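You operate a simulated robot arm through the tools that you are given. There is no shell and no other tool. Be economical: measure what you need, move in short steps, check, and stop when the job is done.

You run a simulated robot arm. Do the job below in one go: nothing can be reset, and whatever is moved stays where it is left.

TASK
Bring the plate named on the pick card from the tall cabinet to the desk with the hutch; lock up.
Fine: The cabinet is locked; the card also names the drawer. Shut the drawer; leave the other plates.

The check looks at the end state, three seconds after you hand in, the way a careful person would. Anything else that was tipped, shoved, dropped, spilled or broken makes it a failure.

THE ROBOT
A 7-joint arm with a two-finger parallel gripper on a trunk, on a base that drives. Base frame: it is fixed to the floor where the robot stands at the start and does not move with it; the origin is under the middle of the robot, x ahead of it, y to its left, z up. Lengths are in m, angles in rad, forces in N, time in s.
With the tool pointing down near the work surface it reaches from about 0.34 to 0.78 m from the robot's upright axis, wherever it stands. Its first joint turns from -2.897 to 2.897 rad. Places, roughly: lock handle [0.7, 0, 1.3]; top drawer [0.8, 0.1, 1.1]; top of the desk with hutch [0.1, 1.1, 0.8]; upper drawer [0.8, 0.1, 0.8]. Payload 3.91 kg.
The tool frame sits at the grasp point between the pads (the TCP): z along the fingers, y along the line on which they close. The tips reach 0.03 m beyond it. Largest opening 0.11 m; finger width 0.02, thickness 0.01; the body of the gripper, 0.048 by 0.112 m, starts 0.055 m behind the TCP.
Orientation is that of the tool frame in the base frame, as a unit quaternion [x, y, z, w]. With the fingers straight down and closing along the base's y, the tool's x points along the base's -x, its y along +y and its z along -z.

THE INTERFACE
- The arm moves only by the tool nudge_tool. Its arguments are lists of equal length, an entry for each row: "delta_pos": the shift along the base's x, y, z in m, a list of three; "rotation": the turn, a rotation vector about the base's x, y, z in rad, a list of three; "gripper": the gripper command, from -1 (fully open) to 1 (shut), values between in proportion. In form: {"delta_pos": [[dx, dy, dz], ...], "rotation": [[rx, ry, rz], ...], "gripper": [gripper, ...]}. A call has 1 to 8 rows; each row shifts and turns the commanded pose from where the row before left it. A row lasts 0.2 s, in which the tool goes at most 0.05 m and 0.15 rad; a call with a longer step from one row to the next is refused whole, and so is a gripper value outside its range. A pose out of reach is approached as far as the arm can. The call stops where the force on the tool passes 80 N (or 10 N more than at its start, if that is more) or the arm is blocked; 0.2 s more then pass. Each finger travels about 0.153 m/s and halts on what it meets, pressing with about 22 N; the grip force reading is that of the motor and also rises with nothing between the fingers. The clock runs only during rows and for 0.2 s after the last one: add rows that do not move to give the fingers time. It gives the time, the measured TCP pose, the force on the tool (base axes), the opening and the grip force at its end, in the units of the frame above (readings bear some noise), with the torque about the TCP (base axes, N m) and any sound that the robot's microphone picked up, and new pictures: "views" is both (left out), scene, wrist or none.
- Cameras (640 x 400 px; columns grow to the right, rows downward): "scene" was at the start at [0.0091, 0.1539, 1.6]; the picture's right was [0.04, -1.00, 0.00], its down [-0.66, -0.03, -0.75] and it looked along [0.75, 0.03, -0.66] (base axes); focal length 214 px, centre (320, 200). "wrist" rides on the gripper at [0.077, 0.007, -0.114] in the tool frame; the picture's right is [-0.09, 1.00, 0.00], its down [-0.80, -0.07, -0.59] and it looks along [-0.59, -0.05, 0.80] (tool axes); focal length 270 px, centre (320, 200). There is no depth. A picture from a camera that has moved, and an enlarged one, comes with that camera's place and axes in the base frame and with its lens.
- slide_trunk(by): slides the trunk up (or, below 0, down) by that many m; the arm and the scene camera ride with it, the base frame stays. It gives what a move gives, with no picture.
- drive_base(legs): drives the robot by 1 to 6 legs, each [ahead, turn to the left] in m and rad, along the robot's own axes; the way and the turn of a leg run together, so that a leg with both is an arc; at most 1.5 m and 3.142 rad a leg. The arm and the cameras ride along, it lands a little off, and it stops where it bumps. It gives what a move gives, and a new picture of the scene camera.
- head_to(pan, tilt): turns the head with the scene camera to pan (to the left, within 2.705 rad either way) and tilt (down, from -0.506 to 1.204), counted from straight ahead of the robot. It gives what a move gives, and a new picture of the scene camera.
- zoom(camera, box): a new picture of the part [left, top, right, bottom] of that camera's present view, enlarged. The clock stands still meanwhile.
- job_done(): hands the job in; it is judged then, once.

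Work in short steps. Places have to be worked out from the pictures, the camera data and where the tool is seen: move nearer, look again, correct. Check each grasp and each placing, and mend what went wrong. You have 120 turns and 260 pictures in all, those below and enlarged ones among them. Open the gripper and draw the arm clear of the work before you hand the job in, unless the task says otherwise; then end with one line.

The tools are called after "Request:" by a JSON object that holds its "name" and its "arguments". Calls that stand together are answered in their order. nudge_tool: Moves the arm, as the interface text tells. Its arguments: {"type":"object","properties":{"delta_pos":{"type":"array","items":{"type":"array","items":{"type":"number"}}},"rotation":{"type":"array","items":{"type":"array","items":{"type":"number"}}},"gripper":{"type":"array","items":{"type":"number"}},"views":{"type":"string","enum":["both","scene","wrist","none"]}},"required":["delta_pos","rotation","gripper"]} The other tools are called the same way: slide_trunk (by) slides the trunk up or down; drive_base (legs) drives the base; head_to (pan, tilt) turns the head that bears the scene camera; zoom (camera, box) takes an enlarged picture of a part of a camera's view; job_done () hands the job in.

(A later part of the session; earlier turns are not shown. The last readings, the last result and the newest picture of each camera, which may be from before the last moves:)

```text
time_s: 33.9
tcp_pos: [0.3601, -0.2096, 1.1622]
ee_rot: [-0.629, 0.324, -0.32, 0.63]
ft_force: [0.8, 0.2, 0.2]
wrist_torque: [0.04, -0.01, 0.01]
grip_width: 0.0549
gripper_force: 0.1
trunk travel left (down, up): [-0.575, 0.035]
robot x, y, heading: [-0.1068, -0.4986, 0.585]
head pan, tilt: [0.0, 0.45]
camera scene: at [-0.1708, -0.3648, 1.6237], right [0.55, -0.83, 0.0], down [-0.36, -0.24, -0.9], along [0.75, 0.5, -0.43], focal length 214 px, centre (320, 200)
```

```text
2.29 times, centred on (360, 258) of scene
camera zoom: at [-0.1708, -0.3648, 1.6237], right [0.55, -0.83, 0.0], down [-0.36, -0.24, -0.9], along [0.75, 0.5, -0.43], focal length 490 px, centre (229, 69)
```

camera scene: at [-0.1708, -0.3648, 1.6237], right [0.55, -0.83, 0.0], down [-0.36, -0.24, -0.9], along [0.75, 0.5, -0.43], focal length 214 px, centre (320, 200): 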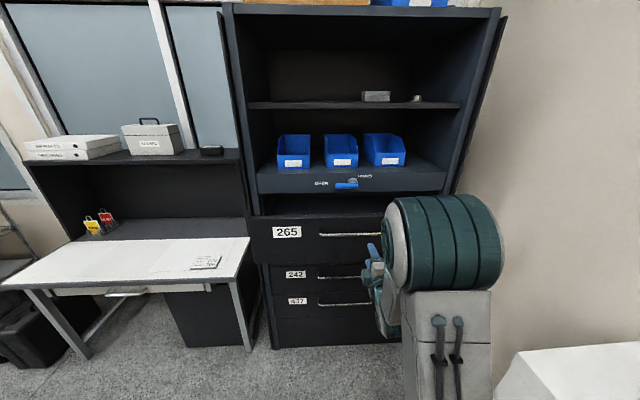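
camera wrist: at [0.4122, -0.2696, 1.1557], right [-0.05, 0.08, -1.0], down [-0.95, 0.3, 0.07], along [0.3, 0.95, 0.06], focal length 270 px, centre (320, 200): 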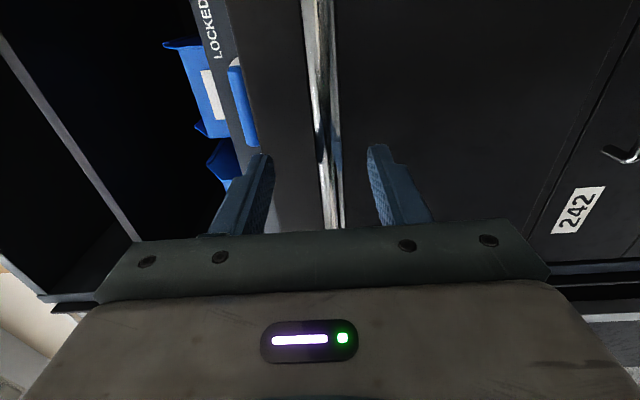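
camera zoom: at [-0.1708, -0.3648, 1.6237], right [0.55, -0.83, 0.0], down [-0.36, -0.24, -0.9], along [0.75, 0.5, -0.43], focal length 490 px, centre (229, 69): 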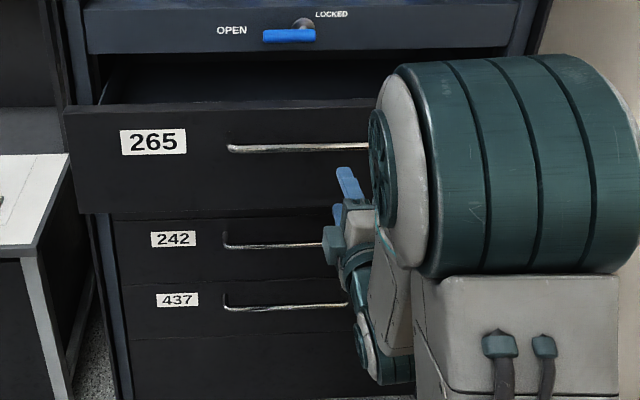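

The arm now has room. I go back to the bar, grip it again and pull on about 10 cm.

Request:
{"name": "nudge_tool", "arguments": {"delta_pos": [[0.0335, 0.0235, -0.001], [0.0335, 0.0235, -0.001], [0.0335, 0.0227, -0.001], [0, 0, 0], [0, 0, 0]], "rotation": [[0, 0, 0], [0, 0, 0], [0, 0, 0], [0, 0, 0], [0, 0, 0]], "gripper": [0, 0, 0, 1, 1], "views": "wrist"}}

Request:
{"name": "nudge_tool", "arguments": {"delta_pos": [[-0.0161, -0.0119, 0], [-0.0201, -0.0148, 0], [-0.0201, -0.0148, 0], [-0.0201, -0.0148, 0]], "rotation": [[0, 0, 0], [0, 0, 0], [0, 0, 0], [0, 0, 0]], "gripper": [1, 1, 1, 1]}}

```text
time_s: 35.1
tcp_pos: [0.4617, -0.1381, 1.1567]
ee_rot: [0.63, -0.324, 0.32, -0.629]
ft_force: [0.3, 0.4, -9.5]
wrist_torque: [-0.33, -0.06, -0.12]
grip_width: 0.0157
gripper_force: 44.7
trunk travel left (down, up): [-0.575, 0.035]
robot x, y, heading: [-0.0997, -0.4997, 0.58]
head pan, tilt: [0.0, 0.45]
camera wrist: at [0.4128, -0.2672, 1.1504], right [-0.06, 0.07, -1.0], down [-0.95, 0.3, 0.08], along [0.31, 0.95, 0.05], focal length 270 px, centre (320, 200)
```

wrist: 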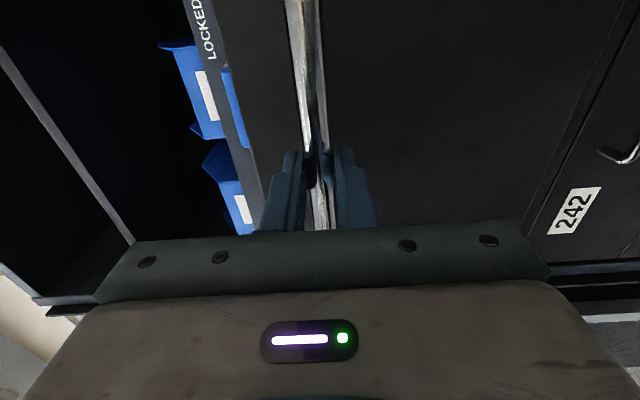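

```text
time_s: 36.1
tcp_pos: [0.384, -0.1936, 1.1551]
ee_rot: [0.63, -0.325, 0.32, -0.629]
ft_force: [-3.9, -2.2, -18.9]
wrist_torque: [-0.61, 0.38, -0.12]
grip_width: 0.0157
gripper_force: 44.5
trunk travel left (down, up): [-0.575, 0.035]
robot x, y, heading: [-0.1052, -0.5001, 0.581]
head pan, tilt: [0.0, 0.45]
camera scene: at [-0.1698, -0.364, 1.6234], right [0.55, -0.83, 0.0], down [-0.36, -0.24, -0.9], along [0.75, 0.5, -0.44], focal length 214 px, centre (320, 200)
camera wrist: at [0.3349, -0.3238, 1.1506], right [-0.06, 0.07, -1.0], down [-0.95, 0.3, 0.08], along [0.31, 0.95, 0.05], focal length 270 px, centre (320, 200)
```

scene: 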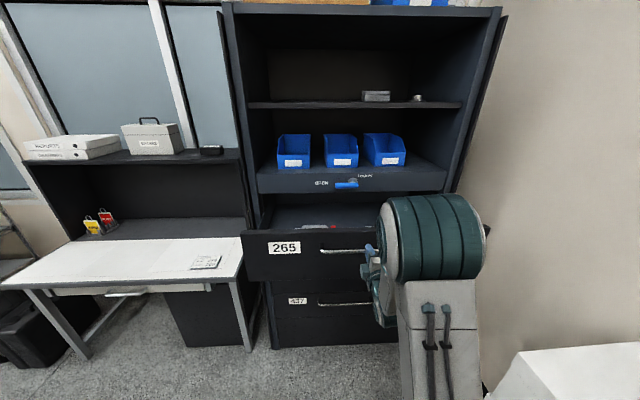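
wrist: 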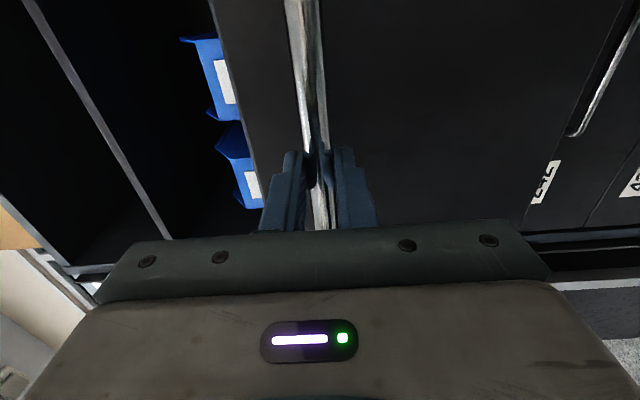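

The drawer is about 31 cm open. I release the bar and back off 8 cm.

Request:
{"name": "nudge_tool", "arguments": {"delta_pos": [[0, 0, 0], [0, 0, 0], [0, 0, 0.002]], "rotation": [[0, 0, 0], [0, 0, 0], [0, 0, 0]], "gripper": [0, 0, 0], "views": "none"}}

Request:
{"name": "drive_base", "arguments": {"legs": [[-0.08, 0.0]]}}

```text
time_s: 36.9
tcp_pos: [0.3838, -0.1938, 1.1602]
ee_rot: [-0.629, 0.323, -0.321, 0.63]
ft_force: [-0.4, 0.3, 0.6]
wrist_torque: [0.0, -0.02, 0.0]
grip_width: 0.0549
gripper_force: 0.2
trunk travel left (down, up): [-0.575, 0.035]
robot x, y, heading: [-0.1011, -0.5013, 0.58]
head pan, tilt: [0.0, 0.45]
```

```text
time_s: 37.9
tcp_pos: [0.3159, -0.2393, 1.1605]
ee_rot: [-0.628, 0.323, -0.321, 0.631]
ft_force: [0.0, -0.1, 0.1]
wrist_torque: [-0.02, -0.01, 0.01]
grip_width: 0.0549
gripper_force: 0.0
trunk travel left (down, up): [-0.575, 0.035]
robot x, y, heading: [-0.1695, -0.5446, 0.582]
head pan, tilt: [0.0, 0.45]
camera scene: at [-0.2378, -0.4088, 1.6237], right [0.55, -0.83, 0.0], down [-0.36, -0.24, -0.9], along [0.75, 0.5, -0.43], focal length 214 px, centre (320, 200)
```

scene: 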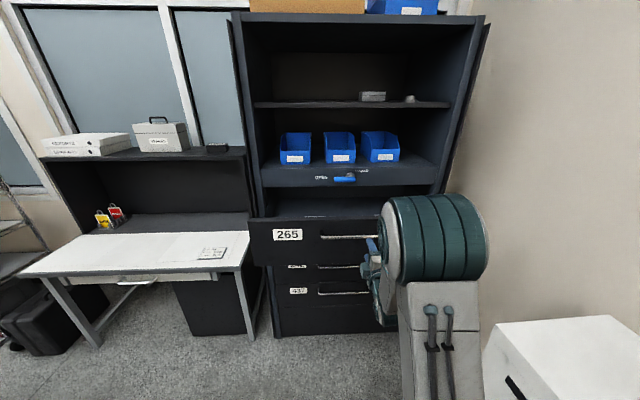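

I raise the arm straight up, clear of the drawer.

Request:
{"name": "nudge_tool", "arguments": {"delta_pos": [[-0.005, -0.004, 0.045], [0, 0, 0.045], [0, 0, 0.045], [0, 0, 0.045], [0, 0, 0.045], [0, 0, 0.045]], "rotation": [[0, 0, 0], [0, 0, 0], [0, 0, 0], [0, 0, 0], [0, 0, 0], [0, 0, 0]], "gripper": [0, 0, 0, 0, 0, 0]}}

```text
time_s: 39.3
tcp_pos: [0.3126, -0.243, 1.4298]
ee_rot: [-0.629, 0.323, -0.32, 0.63]
ft_force: [-0.1, 0.1, 0.7]
wrist_torque: [0.01, 0.04, 0.03]
grip_width: 0.055
gripper_force: 0.1
trunk travel left (down, up): [-0.575, 0.035]
robot x, y, heading: [-0.1694, -0.544, 0.584]
head pan, tilt: [0.0, 0.45]
camera scene: at [-0.2371, -0.4083, 1.6236], right [0.55, -0.83, 0.0], down [-0.36, -0.24, -0.9], along [0.75, 0.5, -0.43], focal length 214 px, centre (320, 200)
camera wrist: at [0.2637, -0.3728, 1.4246], right [-0.05, 0.07, -1.0], down [-0.95, 0.3, 0.07], along [0.31, 0.95, 0.05], focal length 270 px, centre (320, 200)
```

scene: 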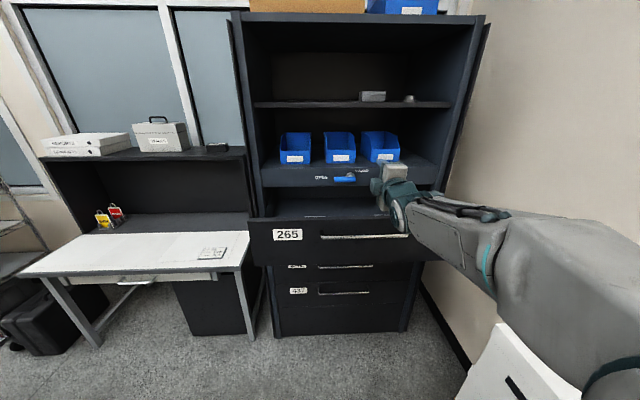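
wrist: 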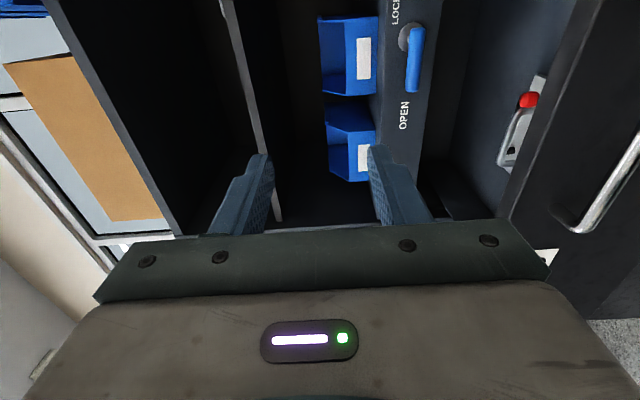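

I see grey plates with looped handles in the drawer. I bring the tool back to pointing down, for a view into the drawer.

Request:
{"name": "nudge_tool", "arguments": {"delta_pos": [[0, 0, 0.01], [0, 0, 0.01], [0, 0, 0.01], [0, 0, 0.01], [0, 0, 0.01], [0, 0, 0], [0, 0, 0], [0, 0, 0]], "rotation": [[0.115, 0.0847, 0], [0.115, 0.0847, 0], [0.115, 0.0847, 0], [0.115, 0.0847, 0], [0.115, 0.0847, 0], [0.115, 0.0847, 0], [0.115, 0.0847, 0], [0.115, 0.0847, 0]], "gripper": [0, 0, 0, 0, 0, 0, 0, 0], "views": "none"}}

Request:
{"name": "nudge_tool", "arguments": {"delta_pos": [[0, 0, 0], [0, 0, 0], [0, 0, 0], [0, 0, 0], [0, 0, 0], [0, 0, 0], [0, 0, 0], [0, 0, 0]], "rotation": [[0.115, 0.0847, 0], [0.115, 0.0847, 0], [0.115, 0.0847, 0], [-0.0847, 0.115, 0], [-0.0847, 0.115, 0], [-0.0847, 0.115, 0], [-0.0847, 0.115, 0], [-0.0847, 0.115, 0]], "gripper": [0, 0, 0, 0, 0, 0, 0, 0], "views": "none"}}

Request:
{"name": "nudge_tool", "arguments": {"delta_pos": [[0, 0, 0], [0, 0, 0], [0, 0, 0], [0, 0, 0], [0, 0, 0], [0, 0, 0]], "rotation": [[-0.0847, 0.115, 0], [-0.0847, 0.115, 0], [-0.0847, 0.115, 0], [-0.0847, 0.115, 0], [-0.0847, 0.115, 0], [-0.0847, 0.115, 0]], "gripper": [0, 0, 0, 0, 0, 0]}}

```text
time_s: 41.1
tcp_pos: [0.3127, -0.2426, 1.4803]
ee_rot: [-0.356, 0.614, 0.074, 0.7]
ft_force: [0.2, 0.3, 1.1]
wrist_torque: [0.02, 0.04, 0.02]
grip_width: 0.055
gripper_force: 0.1
trunk travel left (down, up): [-0.575, 0.035]
robot x, y, heading: [-0.168, -0.5442, 0.581]
head pan, tilt: [0.0, 0.45]
```

```text
time_s: 42.9
tcp_pos: [0.3116, -0.2413, 1.4807]
ee_rot: [-0.283, 0.867, 0.128, 0.389]
ft_force: [0.1, 0.4, -0.2]
wrist_torque: [-0.01, 0.02, 0.02]
grip_width: 0.0548
gripper_force: 0.0
trunk travel left (down, up): [-0.575, 0.035]
robot x, y, heading: [-0.1687, -0.5425, 0.583]
head pan, tilt: [0.0, 0.45]
```

```text
time_s: 44.3
tcp_pos: [0.2999, -0.2498, 1.4815]
ee_rot: [-0.308, 0.949, 0.022, 0.065]
ft_force: [-0.2, 0.2, -0.4]
wrist_torque: [-0.02, 0.02, -0.03]
grip_width: 0.055
gripper_force: 0.1
out of reach, approached as far as the arm can: row 5, 6
trunk travel left (down, up): [-0.575, 0.035]
robot x, y, heading: [-0.1696, -0.5437, 0.585]
head pan, tilt: [0.0, 0.45]
camera scene: at [-0.2357, -0.4064, 1.6235], right [0.55, -0.83, 0.0], down [-0.36, -0.24, -0.9], along [0.75, 0.5, -0.44], focal length 214 px, centre (320, 200)
camera wrist: at [0.2199, -0.2997, 1.5851], right [-0.52, 0.86, 0.01], down [0.62, 0.36, 0.7], along [0.59, 0.37, -0.71], focal length 270 px, centre (320, 200)
```

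scene: 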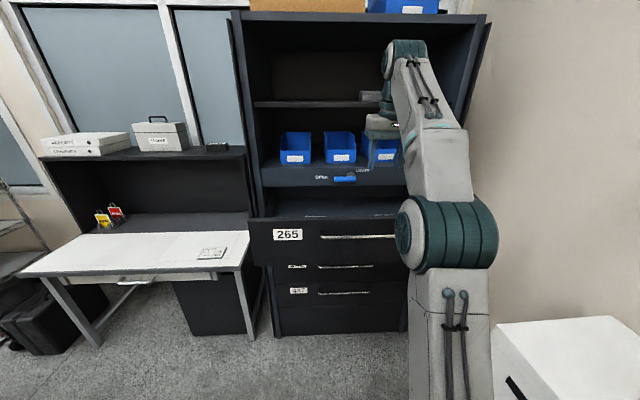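
wrist: 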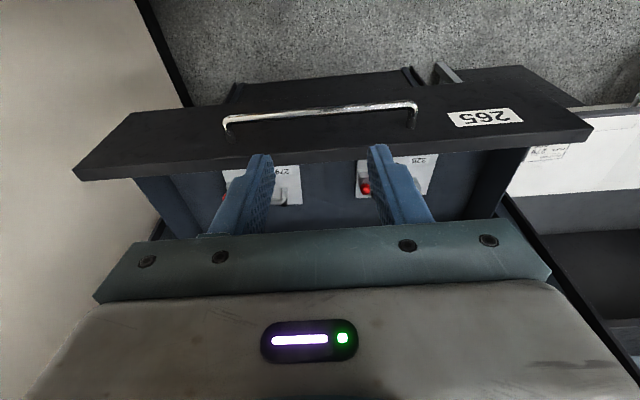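

Two labelled plates show between the fingers; I enlarge them.

Request:
{"name": "zoom", "arguments": {"camera": "wrist", "box": [180, 130, 480, 240]}}

```text
2.13 times, centred on (330, 185) of wrist
camera zoom: at [0.2199, -0.2997, 1.5851], right [-0.52, 0.86, 0.01], down [0.62, 0.36, 0.7], along [0.59, 0.37, -0.71], focal length 577 px, centre (299, 232)
```

zoom: 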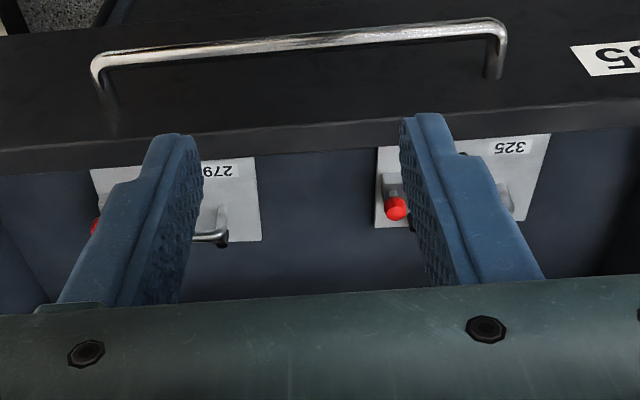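

Plate 279 is the right one, 325 the left. I move forward over the drawer and restore the fully vertical tool for a better view.

Request:
{"name": "nudge_tool", "arguments": {"delta_pos": [[0.03, 0.022, 0], [0.03, 0.022, 0], [0.02, 0.015, 0], [0.02, 0.015, 0]], "rotation": [[0, 0, 0], [0, 0, 0], [0, 0, 0], [0, 0, 0]], "gripper": [-1, -1, -1, -1], "views": "wrist"}}

Request:
{"name": "zoom", "arguments": {"camera": "wrist", "box": [120, 0, 520, 250]}}

```text
time_s: 45.3
tcp_pos: [0.3497, -0.2214, 1.4393]
ee_rot: [-0.308, 0.948, 0.024, 0.068]
ft_force: [-0.2, 0.7, -0.5]
wrist_torque: [0.07, -0.04, -0.01]
grip_width: 0.1098
gripper_force: 0.1
out of reach, approached as far as the arm can: row 1, 2, 3, 4
trunk travel left (down, up): [-0.575, 0.035]
robot x, y, heading: [-0.1672, -0.5448, 0.585]
head pan, tilt: [0.0, 0.45]
camera wrist: at [0.2708, -0.2702, 1.5428], right [-0.52, 0.86, 0.01], down [0.61, 0.36, 0.7], along [0.6, 0.37, -0.71], focal length 270 px, centre (320, 200)
```

wrist: 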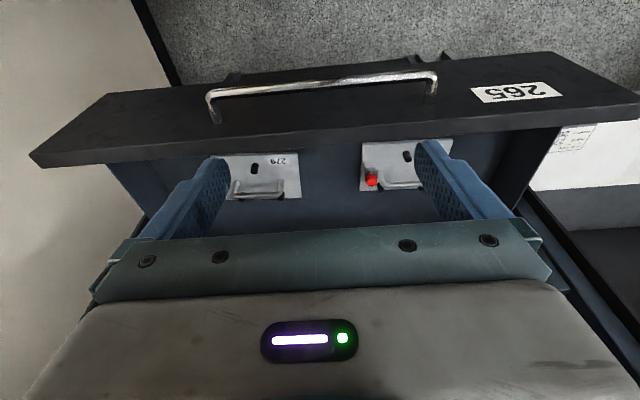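

```text
1.60 times, centred on (320, 125) of wrist
camera zoom: at [0.2708, -0.2702, 1.5428], right [-0.52, 0.86, 0.01], down [0.61, 0.36, 0.7], along [0.6, 0.37, -0.71], focal length 432 px, centre (320, 320)
```

zoom: 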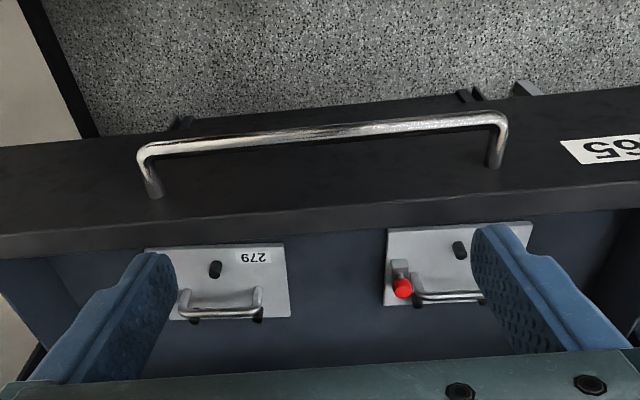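

279 is the right-hand plate. It has a low bridge handle and sits rather deep, near the cabinet face, so I want the drawer further out. I close the fingers, come down a bit and check reach, planning to hook the inside of the drawer front and pull.

Request:
{"name": "nudge_tool", "arguments": {"delta_pos": [[0.01, 0.007, -0.04], [0.015, 0.012, -0.04], [0.015, 0.012, -0.03]], "rotation": [[0, 0, 0], [0, 0, 0], [0, 0, 0]], "gripper": [1, 1, 1]}}

```text
time_s: 46.1
tcp_pos: [0.3933, -0.1873, 1.327]
ee_rot: [-0.309, 0.948, 0.023, 0.068]
ft_force: [0.0, 0.0, 0.5]
wrist_torque: [-0.01, 0.03, 0.01]
grip_width: 0.0002
gripper_force: 22.1
trunk travel left (down, up): [-0.575, 0.035]
robot x, y, heading: [-0.1695, -0.5427, 0.58]
head pan, tilt: [0.0, 0.45]
camera scene: at [-0.2359, -0.4075, 1.6237], right [0.55, -0.83, 0.0], down [-0.36, -0.24, -0.9], along [0.75, 0.5, -0.44], focal length 214 px, centre (320, 200)
camera wrist: at [0.3134, -0.2365, 1.431], right [-0.52, 0.86, 0.01], down [0.62, 0.36, 0.7], along [0.6, 0.37, -0.71], focal length 270 px, centre (320, 200)
```

scene: 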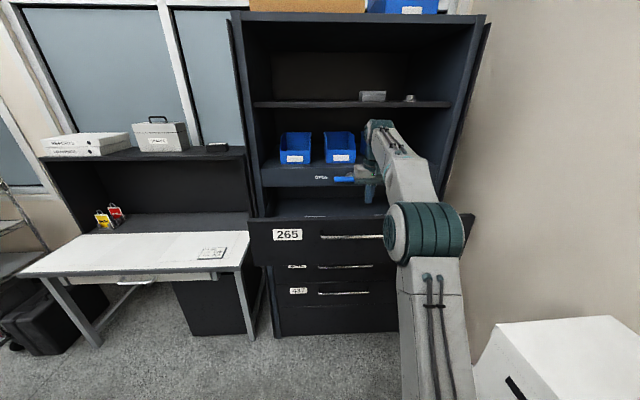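
wrist: 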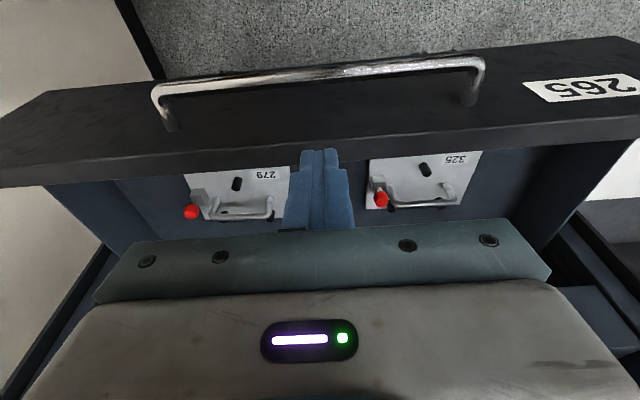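

Reach is fine here. I straighten the tool to vertical, go over the front panel between the plates, and lower the closed fingers just inside the front.

Request:
{"name": "nudge_tool", "arguments": {"delta_pos": [[0.031, 0.0228, 0], [0.031, 0.0228, 0], [0.0306, 0.0225, 0], [0, 0, -0.04], [0, 0, -0.04], [0, 0, -0.045]], "rotation": [[-0.0415, 0.0565, 0], [-0.0415, 0.0565, 0], [0, 0, 0], [0, 0, 0], [0, 0, 0], [0, 0, 0]], "gripper": [1, 1, 1, 1, 1, 1]}}

```text
time_s: 47.5
tcp_pos: [0.4157, -0.164, 1.1842]
ee_rot: [-0.309, 0.951, 0.01, 0.025]
ft_force: [0.8, 0.7, 0.3]
wrist_torque: [-0.03, 0.01, -0.02]
grip_width: 0.0
gripper_force: 22.1
out of reach, approached as far as the arm can: row 1, 2, 3
trunk travel left (down, up): [-0.575, 0.035]
robot x, y, heading: [-0.1692, -0.5435, 0.584]
head pan, tilt: [0.0, 0.45]
camera scene: at [-0.2362, -0.4077, 1.6237], right [0.55, -0.83, 0.0], down [-0.36, -0.24, -0.9], along [0.75, 0.5, -0.44], focal length 214 px, centre (320, 200)
camera wrist: at [0.3446, -0.2075, 1.2962], right [-0.51, 0.86, 0.01], down [0.66, 0.39, 0.64], along [0.54, 0.33, -0.77], focal length 270 px, centre (320, 200)
```

scene: 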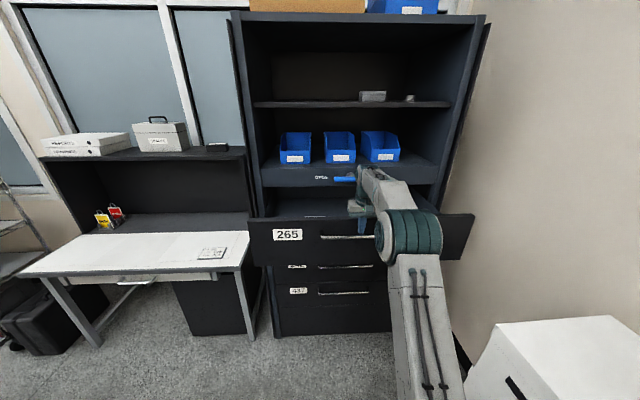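
wrist: 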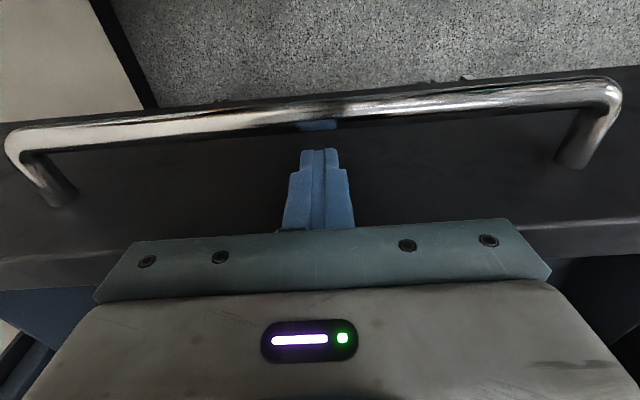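

The fingertips happened to come down in the gap between the bar and the drawer front, which is a ready hook. I lower 2 cm behind the bar and pull back gently.

Request:
{"name": "nudge_tool", "arguments": {"delta_pos": [[0, 0, -0.022], [-0.012, -0.009, 0], [-0.012, -0.009, 0], [-0.02, -0.0148, 0], [-0.02, -0.0148, 0]], "rotation": [[0, 0, 0], [0, 0, 0], [0, 0, 0], [0, 0, 0], [0, 0, 0]], "gripper": [1, 1, 1, 1, 1]}}

```text
time_s: 48.7
tcp_pos: [0.3728, -0.1952, 1.1615]
ee_rot: [-0.31, 0.95, 0.009, 0.028]
ft_force: [42.2, 30.2, 19.9]
wrist_torque: [0.11, 0.0, -0.02]
grip_width: 0.0001
gripper_force: 22.1
trunk travel left (down, up): [-0.575, 0.035]
robot x, y, heading: [-0.1706, -0.5436, 0.584]
head pan, tilt: [0.0, 0.45]
camera scene: at [-0.1973, -0.3811, 1.6278], right [0.55, -0.83, 0.0], down [-0.38, -0.25, -0.89], along [0.74, 0.49, -0.46], focal length 214 px, centre (320, 200)
camera wrist: at [0.3019, -0.2396, 1.2726], right [-0.52, 0.86, 0.01], down [0.66, 0.39, 0.64], along [0.55, 0.33, -0.77], focal length 270 px, centre (320, 200)
```

scene: 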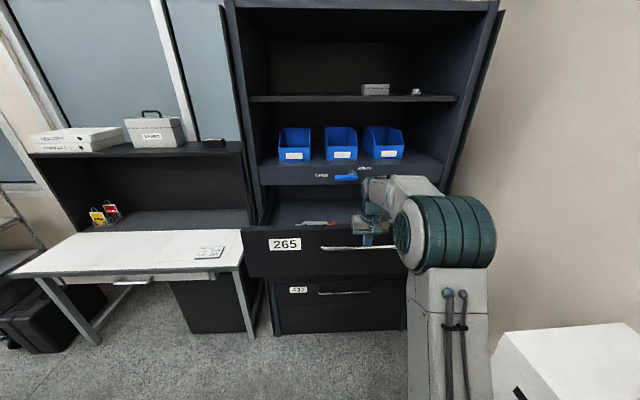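
wrist: 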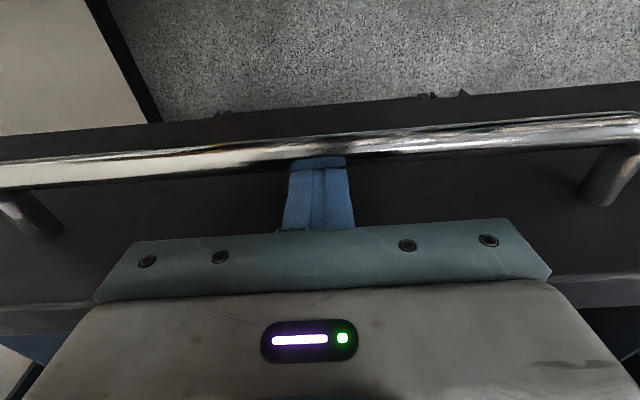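

The drawer is at its stop (52 N, and the robot leaned slightly), so it is fully open. I ease off at once and lift the fingers out.

Request:
{"name": "nudge_tool", "arguments": {"delta_pos": [[0.02, 0.0148, 0], [0.012, 0.009, 0], [0.004, 0.003, 0.03], [0, 0, 0.045], [0, 0, 0.045]], "rotation": [[0, 0, 0], [0, 0, 0], [0, 0, 0], [0, 0, 0], [0, 0, 0]], "gripper": [1, 1, 1, 1, 1]}}

```text
time_s: 49.9
tcp_pos: [0.3873, -0.1839, 1.2815]
ee_rot: [-0.309, 0.951, 0.009, 0.024]
ft_force: [0.5, -0.2, 0.9]
wrist_torque: [0.01, -0.04, 0.0]
grip_width: 0.0
gripper_force: 21.9
trunk travel left (down, up): [-0.575, 0.035]
robot x, y, heading: [-0.1715, -0.5413, 0.582]
head pan, tilt: [0.0, 0.45]
camera scene: at [-0.2364, -0.4078, 1.6237], right [0.55, -0.83, 0.0], down [-0.36, -0.24, -0.9], along [0.75, 0.5, -0.44], focal length 214 px, centre (320, 200)
camera wrist: at [0.3168, -0.2286, 1.3934], right [-0.51, 0.86, 0.01], down [0.66, 0.39, 0.63], along [0.54, 0.33, -0.77], focal length 270 px, centre (320, 200)
```

scene: 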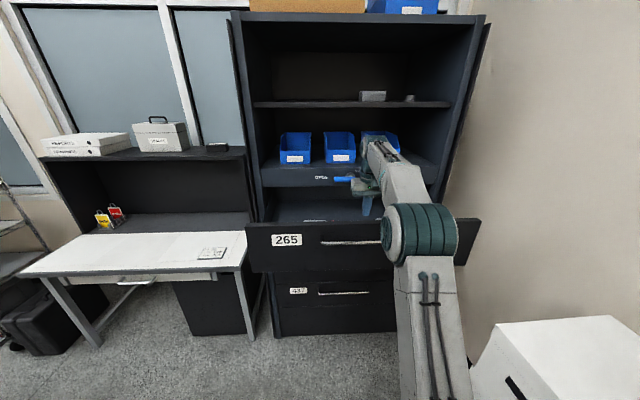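
wrist: 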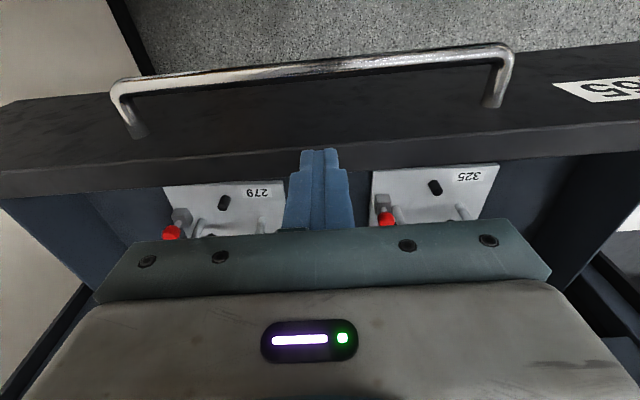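

The robot is steady again. The handle of plate 279 is about 0.91 m from my axis, so I must come nearer. First I fold the arm back and up, also levelling the last bit of tilt.

Request:
{"name": "nudge_tool", "arguments": {"delta_pos": [[-0.01, -0.007, 0.04], [-0.0322, -0.0237, 0.04], [-0.0322, -0.0237, 0.03], [-0.0322, -0.0237, 0.02], [-0.0322, -0.0237, 0.01], [-0.0322, -0.0237, 0]], "rotation": [[-0.015, 0.021, 0], [-0.015, 0.021, 0], [0, 0, 0], [0, 0, 0], [0, 0, 0], [0, 0, 0]], "gripper": [0, 0, 0, 0, 0, 0], "views": "none"}}

Request:
{"name": "head_to", "arguments": {"pan": -0.5, "tilt": 0.8}}

```text
refused: row 2 steps farther than a row can; nothing moved
```

```text
time_s: 50.9
tcp_pos: [0.3883, -0.1855, 1.2828]
ee_rot: [-0.309, 0.951, 0.009, 0.025]
ft_force: [0.4, 0.6, 0.2]
wrist_torque: [-0.03, 0.01, -0.01]
grip_width: 0.0
gripper_force: 22.1
trunk travel left (down, up): [-0.575, 0.035]
robot x, y, heading: [-0.1715, -0.5427, 0.587]
head pan, tilt: [-0.499, 0.799]
camera scene: at [-0.2329, -0.4518, 1.5933], right [0.08, -1.0, 0.0], down [-0.71, -0.06, -0.7], along [0.7, 0.06, -0.72], focal length 214 px, centre (320, 200)
```

scene: 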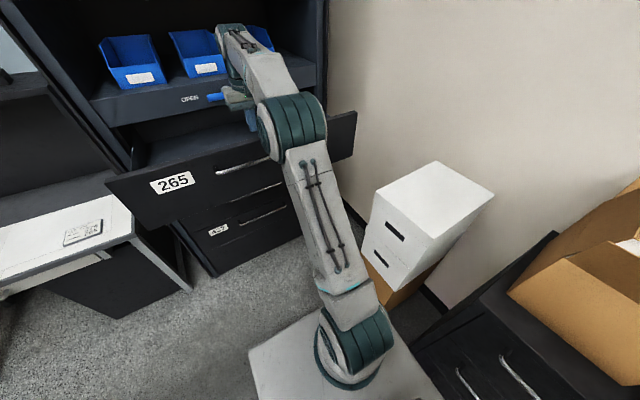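

The boxes on the right stand at about l=-0.98, so there's room for a modest shift. I redo the arm fold with shorter rows, then drive.

Request:
{"name": "nudge_tool", "arguments": {"delta_pos": [[-0.01, -0.007, 0.04], [-0.0242, -0.0178, 0.03], [-0.03, -0.022, 0.025], [-0.0322, -0.0237, 0.02], [-0.0322, -0.0237, 0.015], [-0.0322, -0.0237, 0.01]], "rotation": [[-0.015, 0.021, 0], [-0.015, 0.021, 0], [0, 0, 0], [0, 0, 0], [0, 0, 0], [0, 0, 0]], "gripper": [0, 0, 0, 0, 0, 0], "views": "none"}}

Request:
{"name": "drive_base", "arguments": {"legs": [[0, -0.4], [0.222, 0], [0, 0.45]]}}

Request:
{"name": "head_to", "arguments": {"pan": -0.1, "tilt": 0.8}}

```text
time_s: 52.3
tcp_pos: [0.2252, -0.3037, 1.4243]
ee_rot: [-0.309, 0.951, 0.001, 0.002]
ft_force: [-0.6, 0.0, 0.1]
wrist_torque: [-0.02, 0.0, -0.04]
grip_width: 0.0546
gripper_force: 0.1
trunk travel left (down, up): [-0.575, 0.035]
robot x, y, heading: [-0.1652, -0.5433, 0.583]
head pan, tilt: [-0.499, 0.799]
```

```text
time_s: 56.5
tcp_pos: [0.4347, -0.2456, 1.4233]
ee_rot: [-0.33, 0.944, 0.001, 0.0]
ft_force: [-0.4, 0.4, -0.3]
wrist_torque: [-0.04, 0.0, -0.01]
grip_width: 0.055
gripper_force: 0.0
trunk travel left (down, up): [-0.575, 0.035]
robot x, y, heading: [0.054, -0.5008, 0.63]
head pan, tilt: [-0.499, 0.799]
camera scene: at [-0.0175, -0.4149, 1.5932], right [0.13, -0.99, 0.0], down [-0.71, -0.09, -0.7], along [0.69, 0.09, -0.72], focal length 214 px, centre (320, 200)
```

scene: 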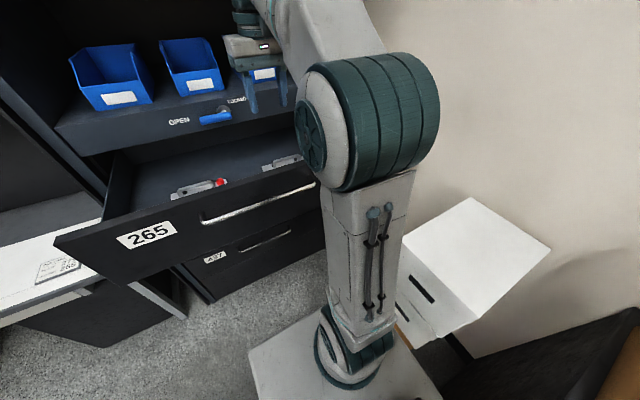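

```text
time_s: 57.4
tcp_pos: [0.4349, -0.2463, 1.4242]
ee_rot: [-0.33, 0.944, 0.001, 0.001]
ft_force: [-0.1, 0.1, 0.0]
wrist_torque: [-0.02, 0.0, 0.01]
grip_width: 0.0548
gripper_force: 0.1
trunk travel left (down, up): [-0.575, 0.035]
robot x, y, heading: [0.0521, -0.4991, 0.624]
head pan, tilt: [-0.099, 0.799]
camera scene: at [-0.0276, -0.3849, 1.5932], right [0.5, -0.86, 0.0], down [-0.62, -0.36, -0.7], along [0.6, 0.35, -0.72], focal length 214 px, centre (320, 200)
```

scene: 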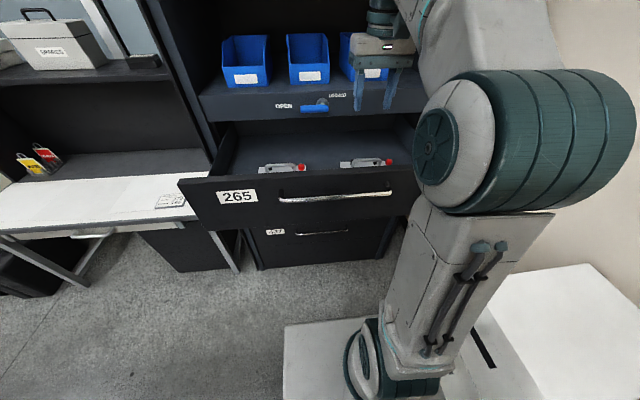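

Now I see both plates from the head camera. I enlarge that, and take the wrist view, to locate the 279 handle.

Request:
{"name": "zoom", "arguments": {"camera": "scene", "box": [230, 120, 430, 220]}}

Request:
{"name": "zoom", "arguments": {"camera": "wrist", "box": [0, 0, 640, 400]}}

```text
3.20 times, centred on (330, 170) of scene
camera zoom: at [-0.0276, -0.3849, 1.5932], right [0.5, -0.86, 0.0], down [-0.62, -0.36, -0.7], along [0.6, 0.35, -0.72], focal length 686 px, centre (288, 296)
```

zoom: 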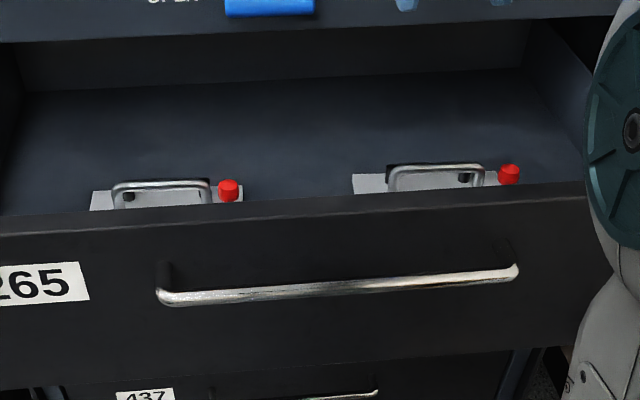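

```text
1.00 times, centred on (320, 200) of wrist (not enlarged: the box is as wide or as high as the picture)
camera zoom: at [0.3707, -0.2893, 1.5384], right [-0.55, 0.83, 0.0], down [0.67, 0.44, 0.6], along [0.5, 0.33, -0.8], focal length 270 px, centre (320, 200)
```

zoom: 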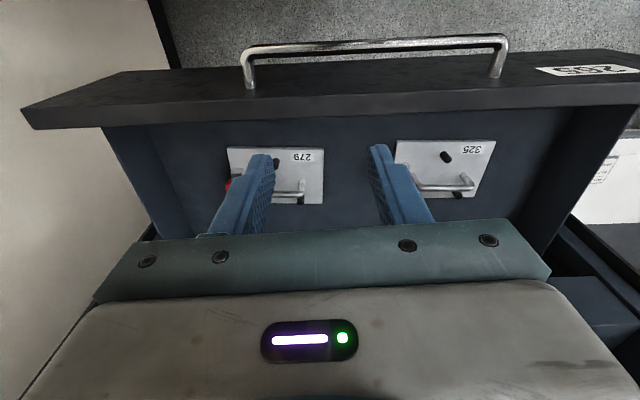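

The 279 handle centre comes out near (0.694, -0.185, 1.075), with the bar parallel to the drawer front. I turn the tool 90° so the fingers close across the bar while moving above it.

Request:
{"name": "nudge_tool", "arguments": {"delta_pos": [[0.0235, 0.0055, -0.0125], [0.0235, 0.0055, -0.0125], [0.0235, 0.0055, -0.0125], [0.0235, 0.0055, -0.0125], [0.0235, 0.0055, -0.0125], [0.0235, 0.0055, -0.0125]], "rotation": [[0, 0, 0.1428], [0, 0, 0.1428], [0, 0, 0.1428], [0, 0, 0.1428], [0, 0, 0.1428], [0, 0, 0.1428]], "gripper": [0, 0, 0, 0, 0, 0], "views": "scene"}}

Request:
{"name": "nudge_tool", "arguments": {"delta_pos": [[0.0235, 0.0055, -0.0125], [0.0235, 0.0055, -0.0125], [0.0235, 0.0055, -0.0125], [0.0235, 0.0055, -0.0125], [0.0235, 0.0055, -0.0125]], "rotation": [[0, 0, 0.1428], [0, 0, 0.1428], [0, 0, 0.1428], [0, 0, 0.1428], [0, 0, 0.1428]], "gripper": [0, 0, 0, 0, 0]}}

```text
time_s: 58.8
tcp_pos: [0.5767, -0.2121, 1.348]
ee_rot: [-0.694, 0.72, 0.002, -0.001]
ft_force: [0.6, -0.1, -0.4]
wrist_torque: [-0.01, 0.03, 0.0]
grip_width: 0.0546
gripper_force: 0.1
trunk travel left (down, up): [-0.575, 0.035]
robot x, y, heading: [0.0529, -0.5005, 0.628]
head pan, tilt: [-0.099, 0.799]
camera scene: at [-0.0265, -0.3845, 1.5933], right [0.5, -0.86, 0.0], down [-0.62, -0.36, -0.7], along [0.6, 0.35, -0.72], focal length 214 px, centre (320, 200)
```

scene: 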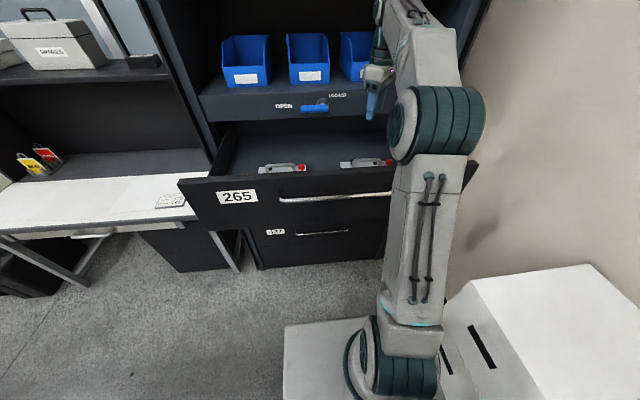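

```text
time_s: 60.0
tcp_pos: [0.6793, -0.1877, 1.2771]
ee_rot: [0.891, -0.454, -0.002, 0.0]
ft_force: [-0.1, -0.6, 0.2]
wrist_torque: [0.03, -0.05, 0.0]
grip_width: 0.0549
gripper_force: 0.1
out of reach, approached as far as the arm can: row 4, 5
trunk travel left (down, up): [-0.575, 0.035]
robot x, y, heading: [0.0548, -0.5032, 0.625]
head pan, tilt: [-0.099, 0.799]
camera scene: at [-0.0285, -0.3854, 1.5933], right [0.5, -0.86, 0.0], down [-0.62, -0.36, -0.7], along [0.6, 0.35, -0.72], focal length 214 px, centre (320, 200)
camera wrist: at [0.7187, -0.2552, 1.392], right [-0.86, -0.51, 0.0], down [-0.41, 0.69, 0.6], along [-0.31, 0.51, -0.8], focal length 270 px, centre (320, 200)
```

scene: 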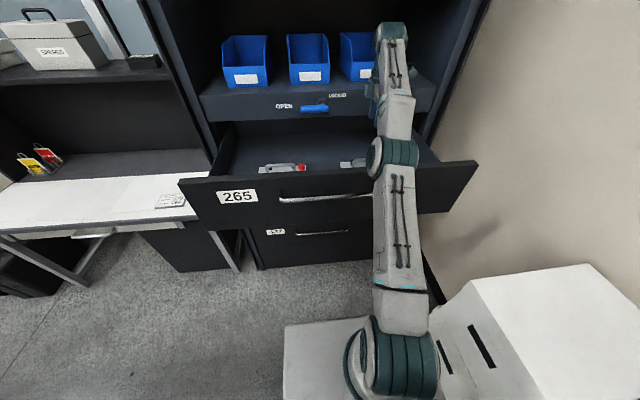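
wrist: 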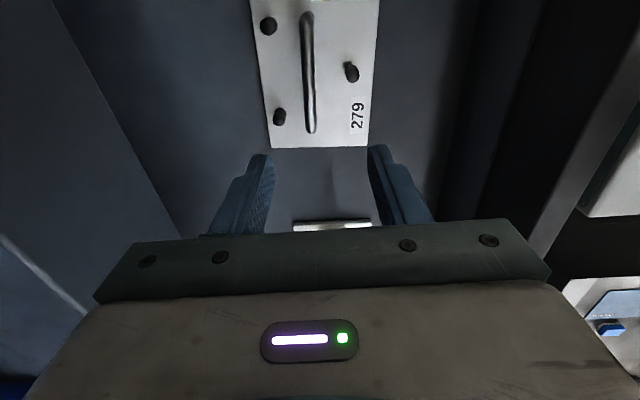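

The plate 279 and its bar show clearly: bar from (0.660,-0.137) to (0.724,-0.238), centre (0.692,-0.188). I correct yaw by -0.06 rad, centre, and descend partway.

Request:
{"name": "nudge_tool", "arguments": {"delta_pos": [[0, 0, -0.035], [0.006, 0, -0.035], [0.006, 0, -0.035]], "rotation": [[0, 0, -0.02], [0, 0, -0.02], [0, 0, -0.023]], "gripper": [0, 0, 0]}}

```text
time_s: 60.8
tcp_pos: [0.6926, -0.1897, 1.17]
ee_rot: [0.886, -0.463, -0.001, 0.0]
ft_force: [-0.2, -0.3, -0.2]
wrist_torque: [-0.02, 0.01, 0.04]
grip_width: 0.055
gripper_force: 0.1
trunk travel left (down, up): [-0.575, 0.035]
robot x, y, heading: [0.0532, -0.4994, 0.628]
head pan, tilt: [-0.099, 0.799]
camera scene: at [-0.0268, -0.3844, 1.5933], right [0.5, -0.86, 0.0], down [-0.62, -0.36, -0.7], along [0.6, 0.35, -0.72], focal length 214 px, centre (320, 200)
camera wrist: at [0.7308, -0.2567, 1.2864], right [-0.87, -0.5, 0.0], down [-0.4, 0.7, 0.6], along [-0.3, 0.52, -0.8], focal length 270 px, centre (320, 200)
```

scene: 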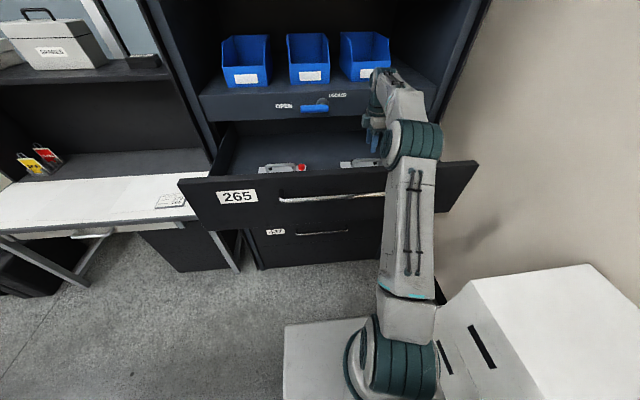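
wrist: 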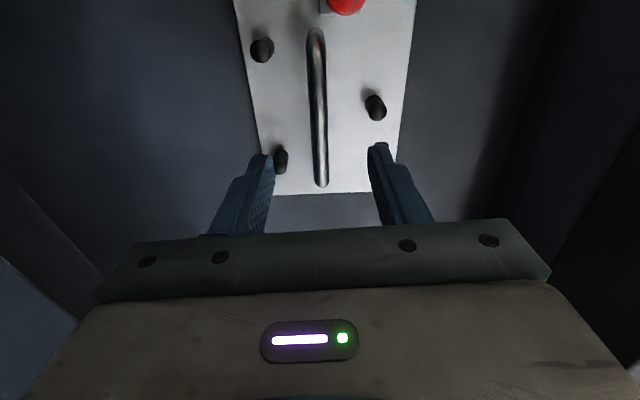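

The bar is centred and aligned, but a black bumper sits ~4.5 cm from it on my side. I narrow the opening to about 36 mm and descend to TCP z≈1.09.

Request:
{"name": "nudge_tool", "arguments": {"delta_pos": [[0, 0, -0.025], [0, 0, -0.025], [0, 0, -0.02], [0, 0, -0.01]], "rotation": [[0, 0, 0], [0, 0, 0], [0, 0, 0], [0, 0, 0]], "gripper": [0.345, 0.345, 0.345, 0.345]}}

```text
time_s: 61.8
tcp_pos: [0.6922, -0.1906, 1.092]
ee_rot: [0.887, -0.462, -0.001, 0.001]
ft_force: [0.9, -0.9, 0.9]
wrist_torque: [0.01, 0.0, 0.02]
grip_width: 0.0361
gripper_force: 0.2
trunk travel left (down, up): [-0.575, 0.035]
robot x, y, heading: [0.0484, -0.5035, 0.625]
head pan, tilt: [-0.099, 0.799]
camera scene: at [-0.0274, -0.3848, 1.5933], right [0.5, -0.86, 0.0], down [-0.62, -0.36, -0.7], along [0.6, 0.35, -0.72], focal length 214 px, centre (320, 200)
camera wrist: at [0.7307, -0.2562, 1.2072], right [-0.87, -0.5, 0.0], down [-0.4, 0.7, 0.6], along [-0.3, 0.52, -0.8], focal length 270 px, centre (320, 200)
```

scene: 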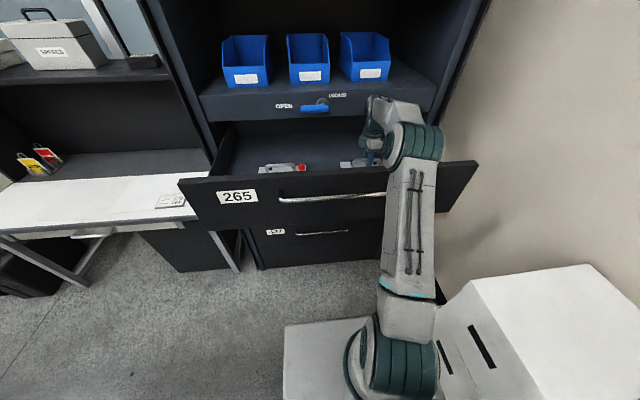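
wrist: 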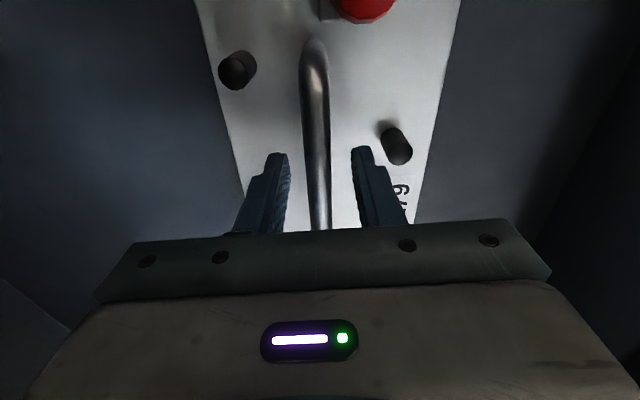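

The bar is between the fingers; I lower 1 cm more and close.

Request:
{"name": "nudge_tool", "arguments": {"delta_pos": [[0, 0, -0.01], [0, 0, 0], [0, 0, 0], [0, 0, 0]], "rotation": [[0, 0, 0], [0, 0, 0], [0, 0, 0], [0, 0, 0]], "gripper": [0.345, 1, 1, 1]}}

```text
time_s: 62.8
tcp_pos: [0.6923, -0.1886, 1.0823]
ee_rot: [0.887, -0.462, -0.002, 0.001]
ft_force: [-1.4, -0.2, 0.9]
wrist_torque: [-0.26, -0.14, -0.3]
grip_width: 0.014
gripper_force: 22.0
trunk travel left (down, up): [-0.575, 0.035]
robot x, y, heading: [0.0486, -0.5018, 0.628]
head pan, tilt: [-0.099, 0.799]
camera scene: at [-0.0273, -0.3847, 1.5932], right [0.5, -0.86, 0.0], down [-0.62, -0.36, -0.7], along [0.6, 0.35, -0.72], focal length 214 px, centre (320, 200)
camera wrist: at [0.7307, -0.2561, 1.1973], right [-0.87, -0.5, 0.0], down [-0.4, 0.7, 0.6], along [-0.3, 0.52, -0.8], focal length 270 px, centre (320, 200)
```

scene: 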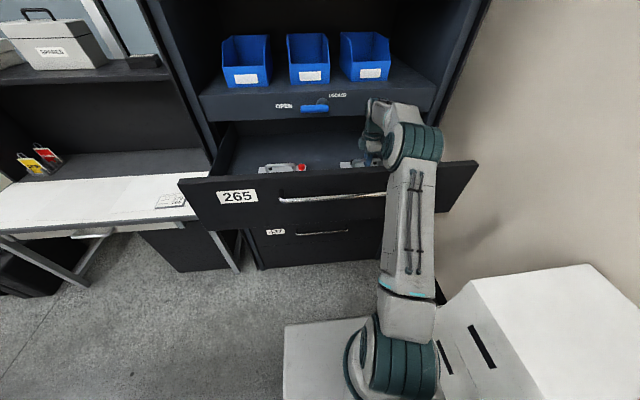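
wrist: 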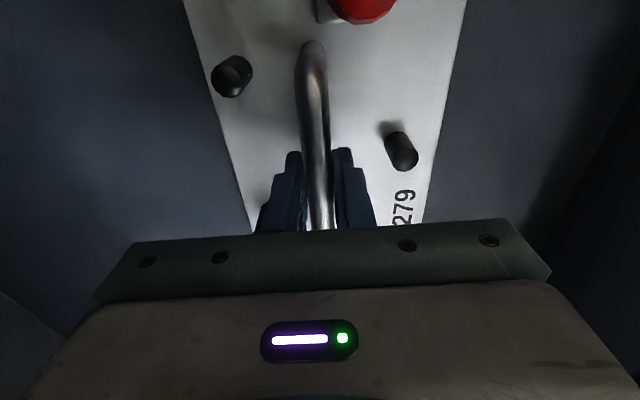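

Gripped at 14 mm. I lift gently a few centimetres and check the load.

Request:
{"name": "nudge_tool", "arguments": {"delta_pos": [[0, 0, 0.01], [0, 0, 0.02], [0, 0, 0.03], [0, 0, 0.03]], "rotation": [[0, 0, 0], [0, 0, 0], [0, 0, 0], [0, 0, 0]], "gripper": [1, 1, 1, 1]}}

```text
time_s: 63.8
tcp_pos: [0.6913, -0.1898, 1.173]
ee_rot: [0.887, -0.462, -0.002, 0.0]
ft_force: [0.1, 0.7, -9.1]
wrist_torque: [0.03, 0.03, 0.04]
grip_width: 0.0139
gripper_force: 22.0
trunk travel left (down, up): [-0.575, 0.035]
robot x, y, heading: [0.0534, -0.5067, 0.631]
head pan, tilt: [-0.099, 0.799]
camera scene: at [-0.0268, -0.3844, 1.5932], right [0.5, -0.86, 0.0], down [-0.62, -0.36, -0.7], along [0.6, 0.35, -0.72], focal length 214 px, centre (320, 200)
camera wrist: at [0.7306, -0.2561, 1.2875], right [-0.87, -0.5, 0.0], down [-0.4, 0.7, 0.6], along [-0.3, 0.52, -0.8], focal length 270 px, centre (320, 200)
```

scene: 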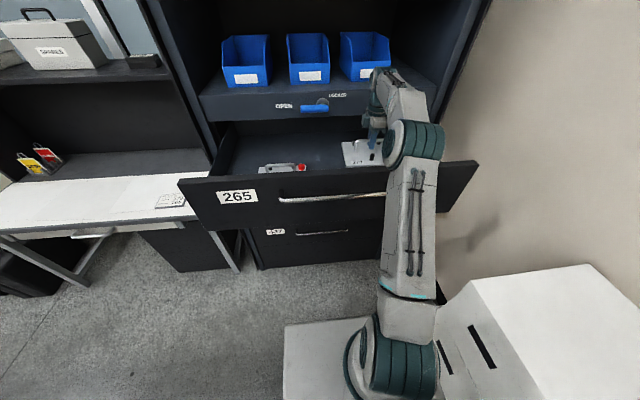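
wrist: 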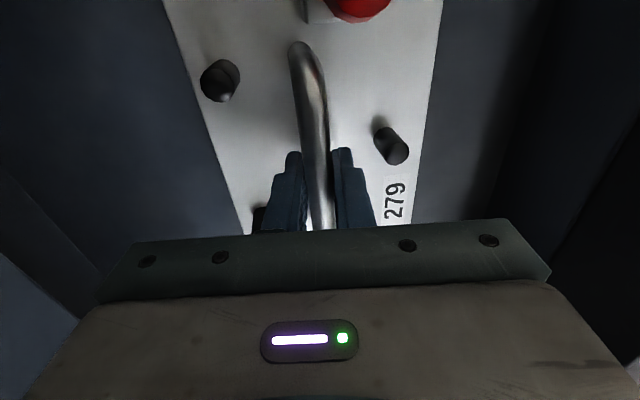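

The plate hangs level (about 0.9 kg). I raise it further while drawing back, to clear the drawer front.

Request:
{"name": "nudge_tool", "arguments": {"delta_pos": [[-0.008, -0.006, 0.04], [-0.012, -0.009, 0.04], [-0.016, -0.012, 0.04], [-0.016, -0.012, 0.04], [-0.024, -0.018, 0.03], [-0.028, -0.02, 0.02], [-0.032, -0.024, 0], [-0.032, -0.024, 0]], "rotation": [[0, 0, 0], [0, 0, 0], [0, 0, 0], [0, 0, 0], [0, 0, 0], [0, 0, 0], [0, 0, 0], [0, 0, 0]], "gripper": [1, 1, 1, 1, 1, 1, 1, 1]}}

```text
time_s: 65.5
tcp_pos: [0.5212, -0.3144, 1.3838]
ee_rot: [0.887, -0.462, -0.001, 0.0]
ft_force: [-0.5, 0.1, -8.3]
wrist_torque: [0.07, -0.02, 0.02]
grip_width: 0.0141
gripper_force: 22.2
trunk travel left (down, up): [-0.575, 0.035]
robot x, y, heading: [0.0501, -0.5067, 0.623]
head pan, tilt: [-0.099, 0.799]
camera scene: at [-0.0286, -0.3854, 1.5932], right [0.5, -0.86, 0.0], down [-0.62, -0.36, -0.7], along [0.6, 0.35, -0.72], focal length 214 px, centre (320, 200)
camera wrist: at [0.5601, -0.3817, 1.4988], right [-0.87, -0.5, 0.0], down [-0.4, 0.7, 0.6], along [-0.3, 0.52, -0.8], focal length 270 px, centre (320, 200)
```

scene: 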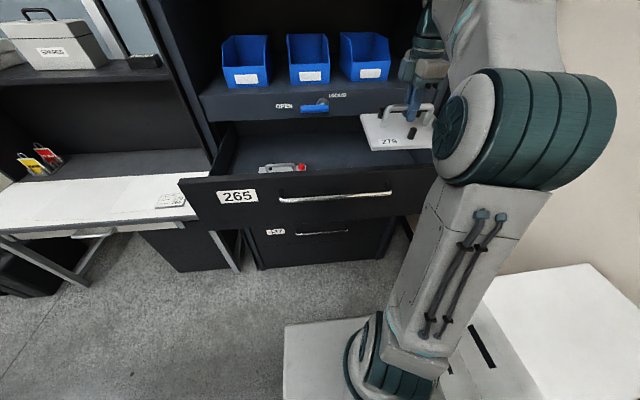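
wrist: 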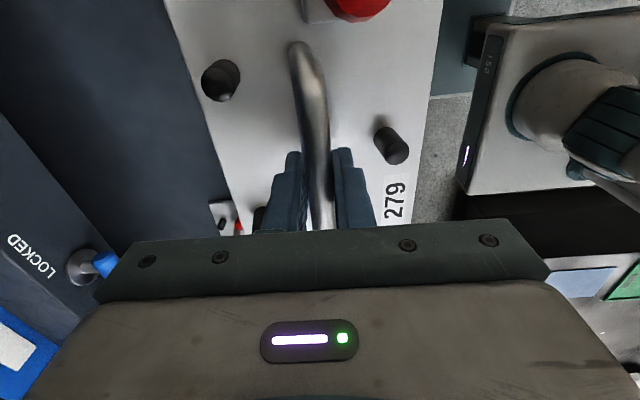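

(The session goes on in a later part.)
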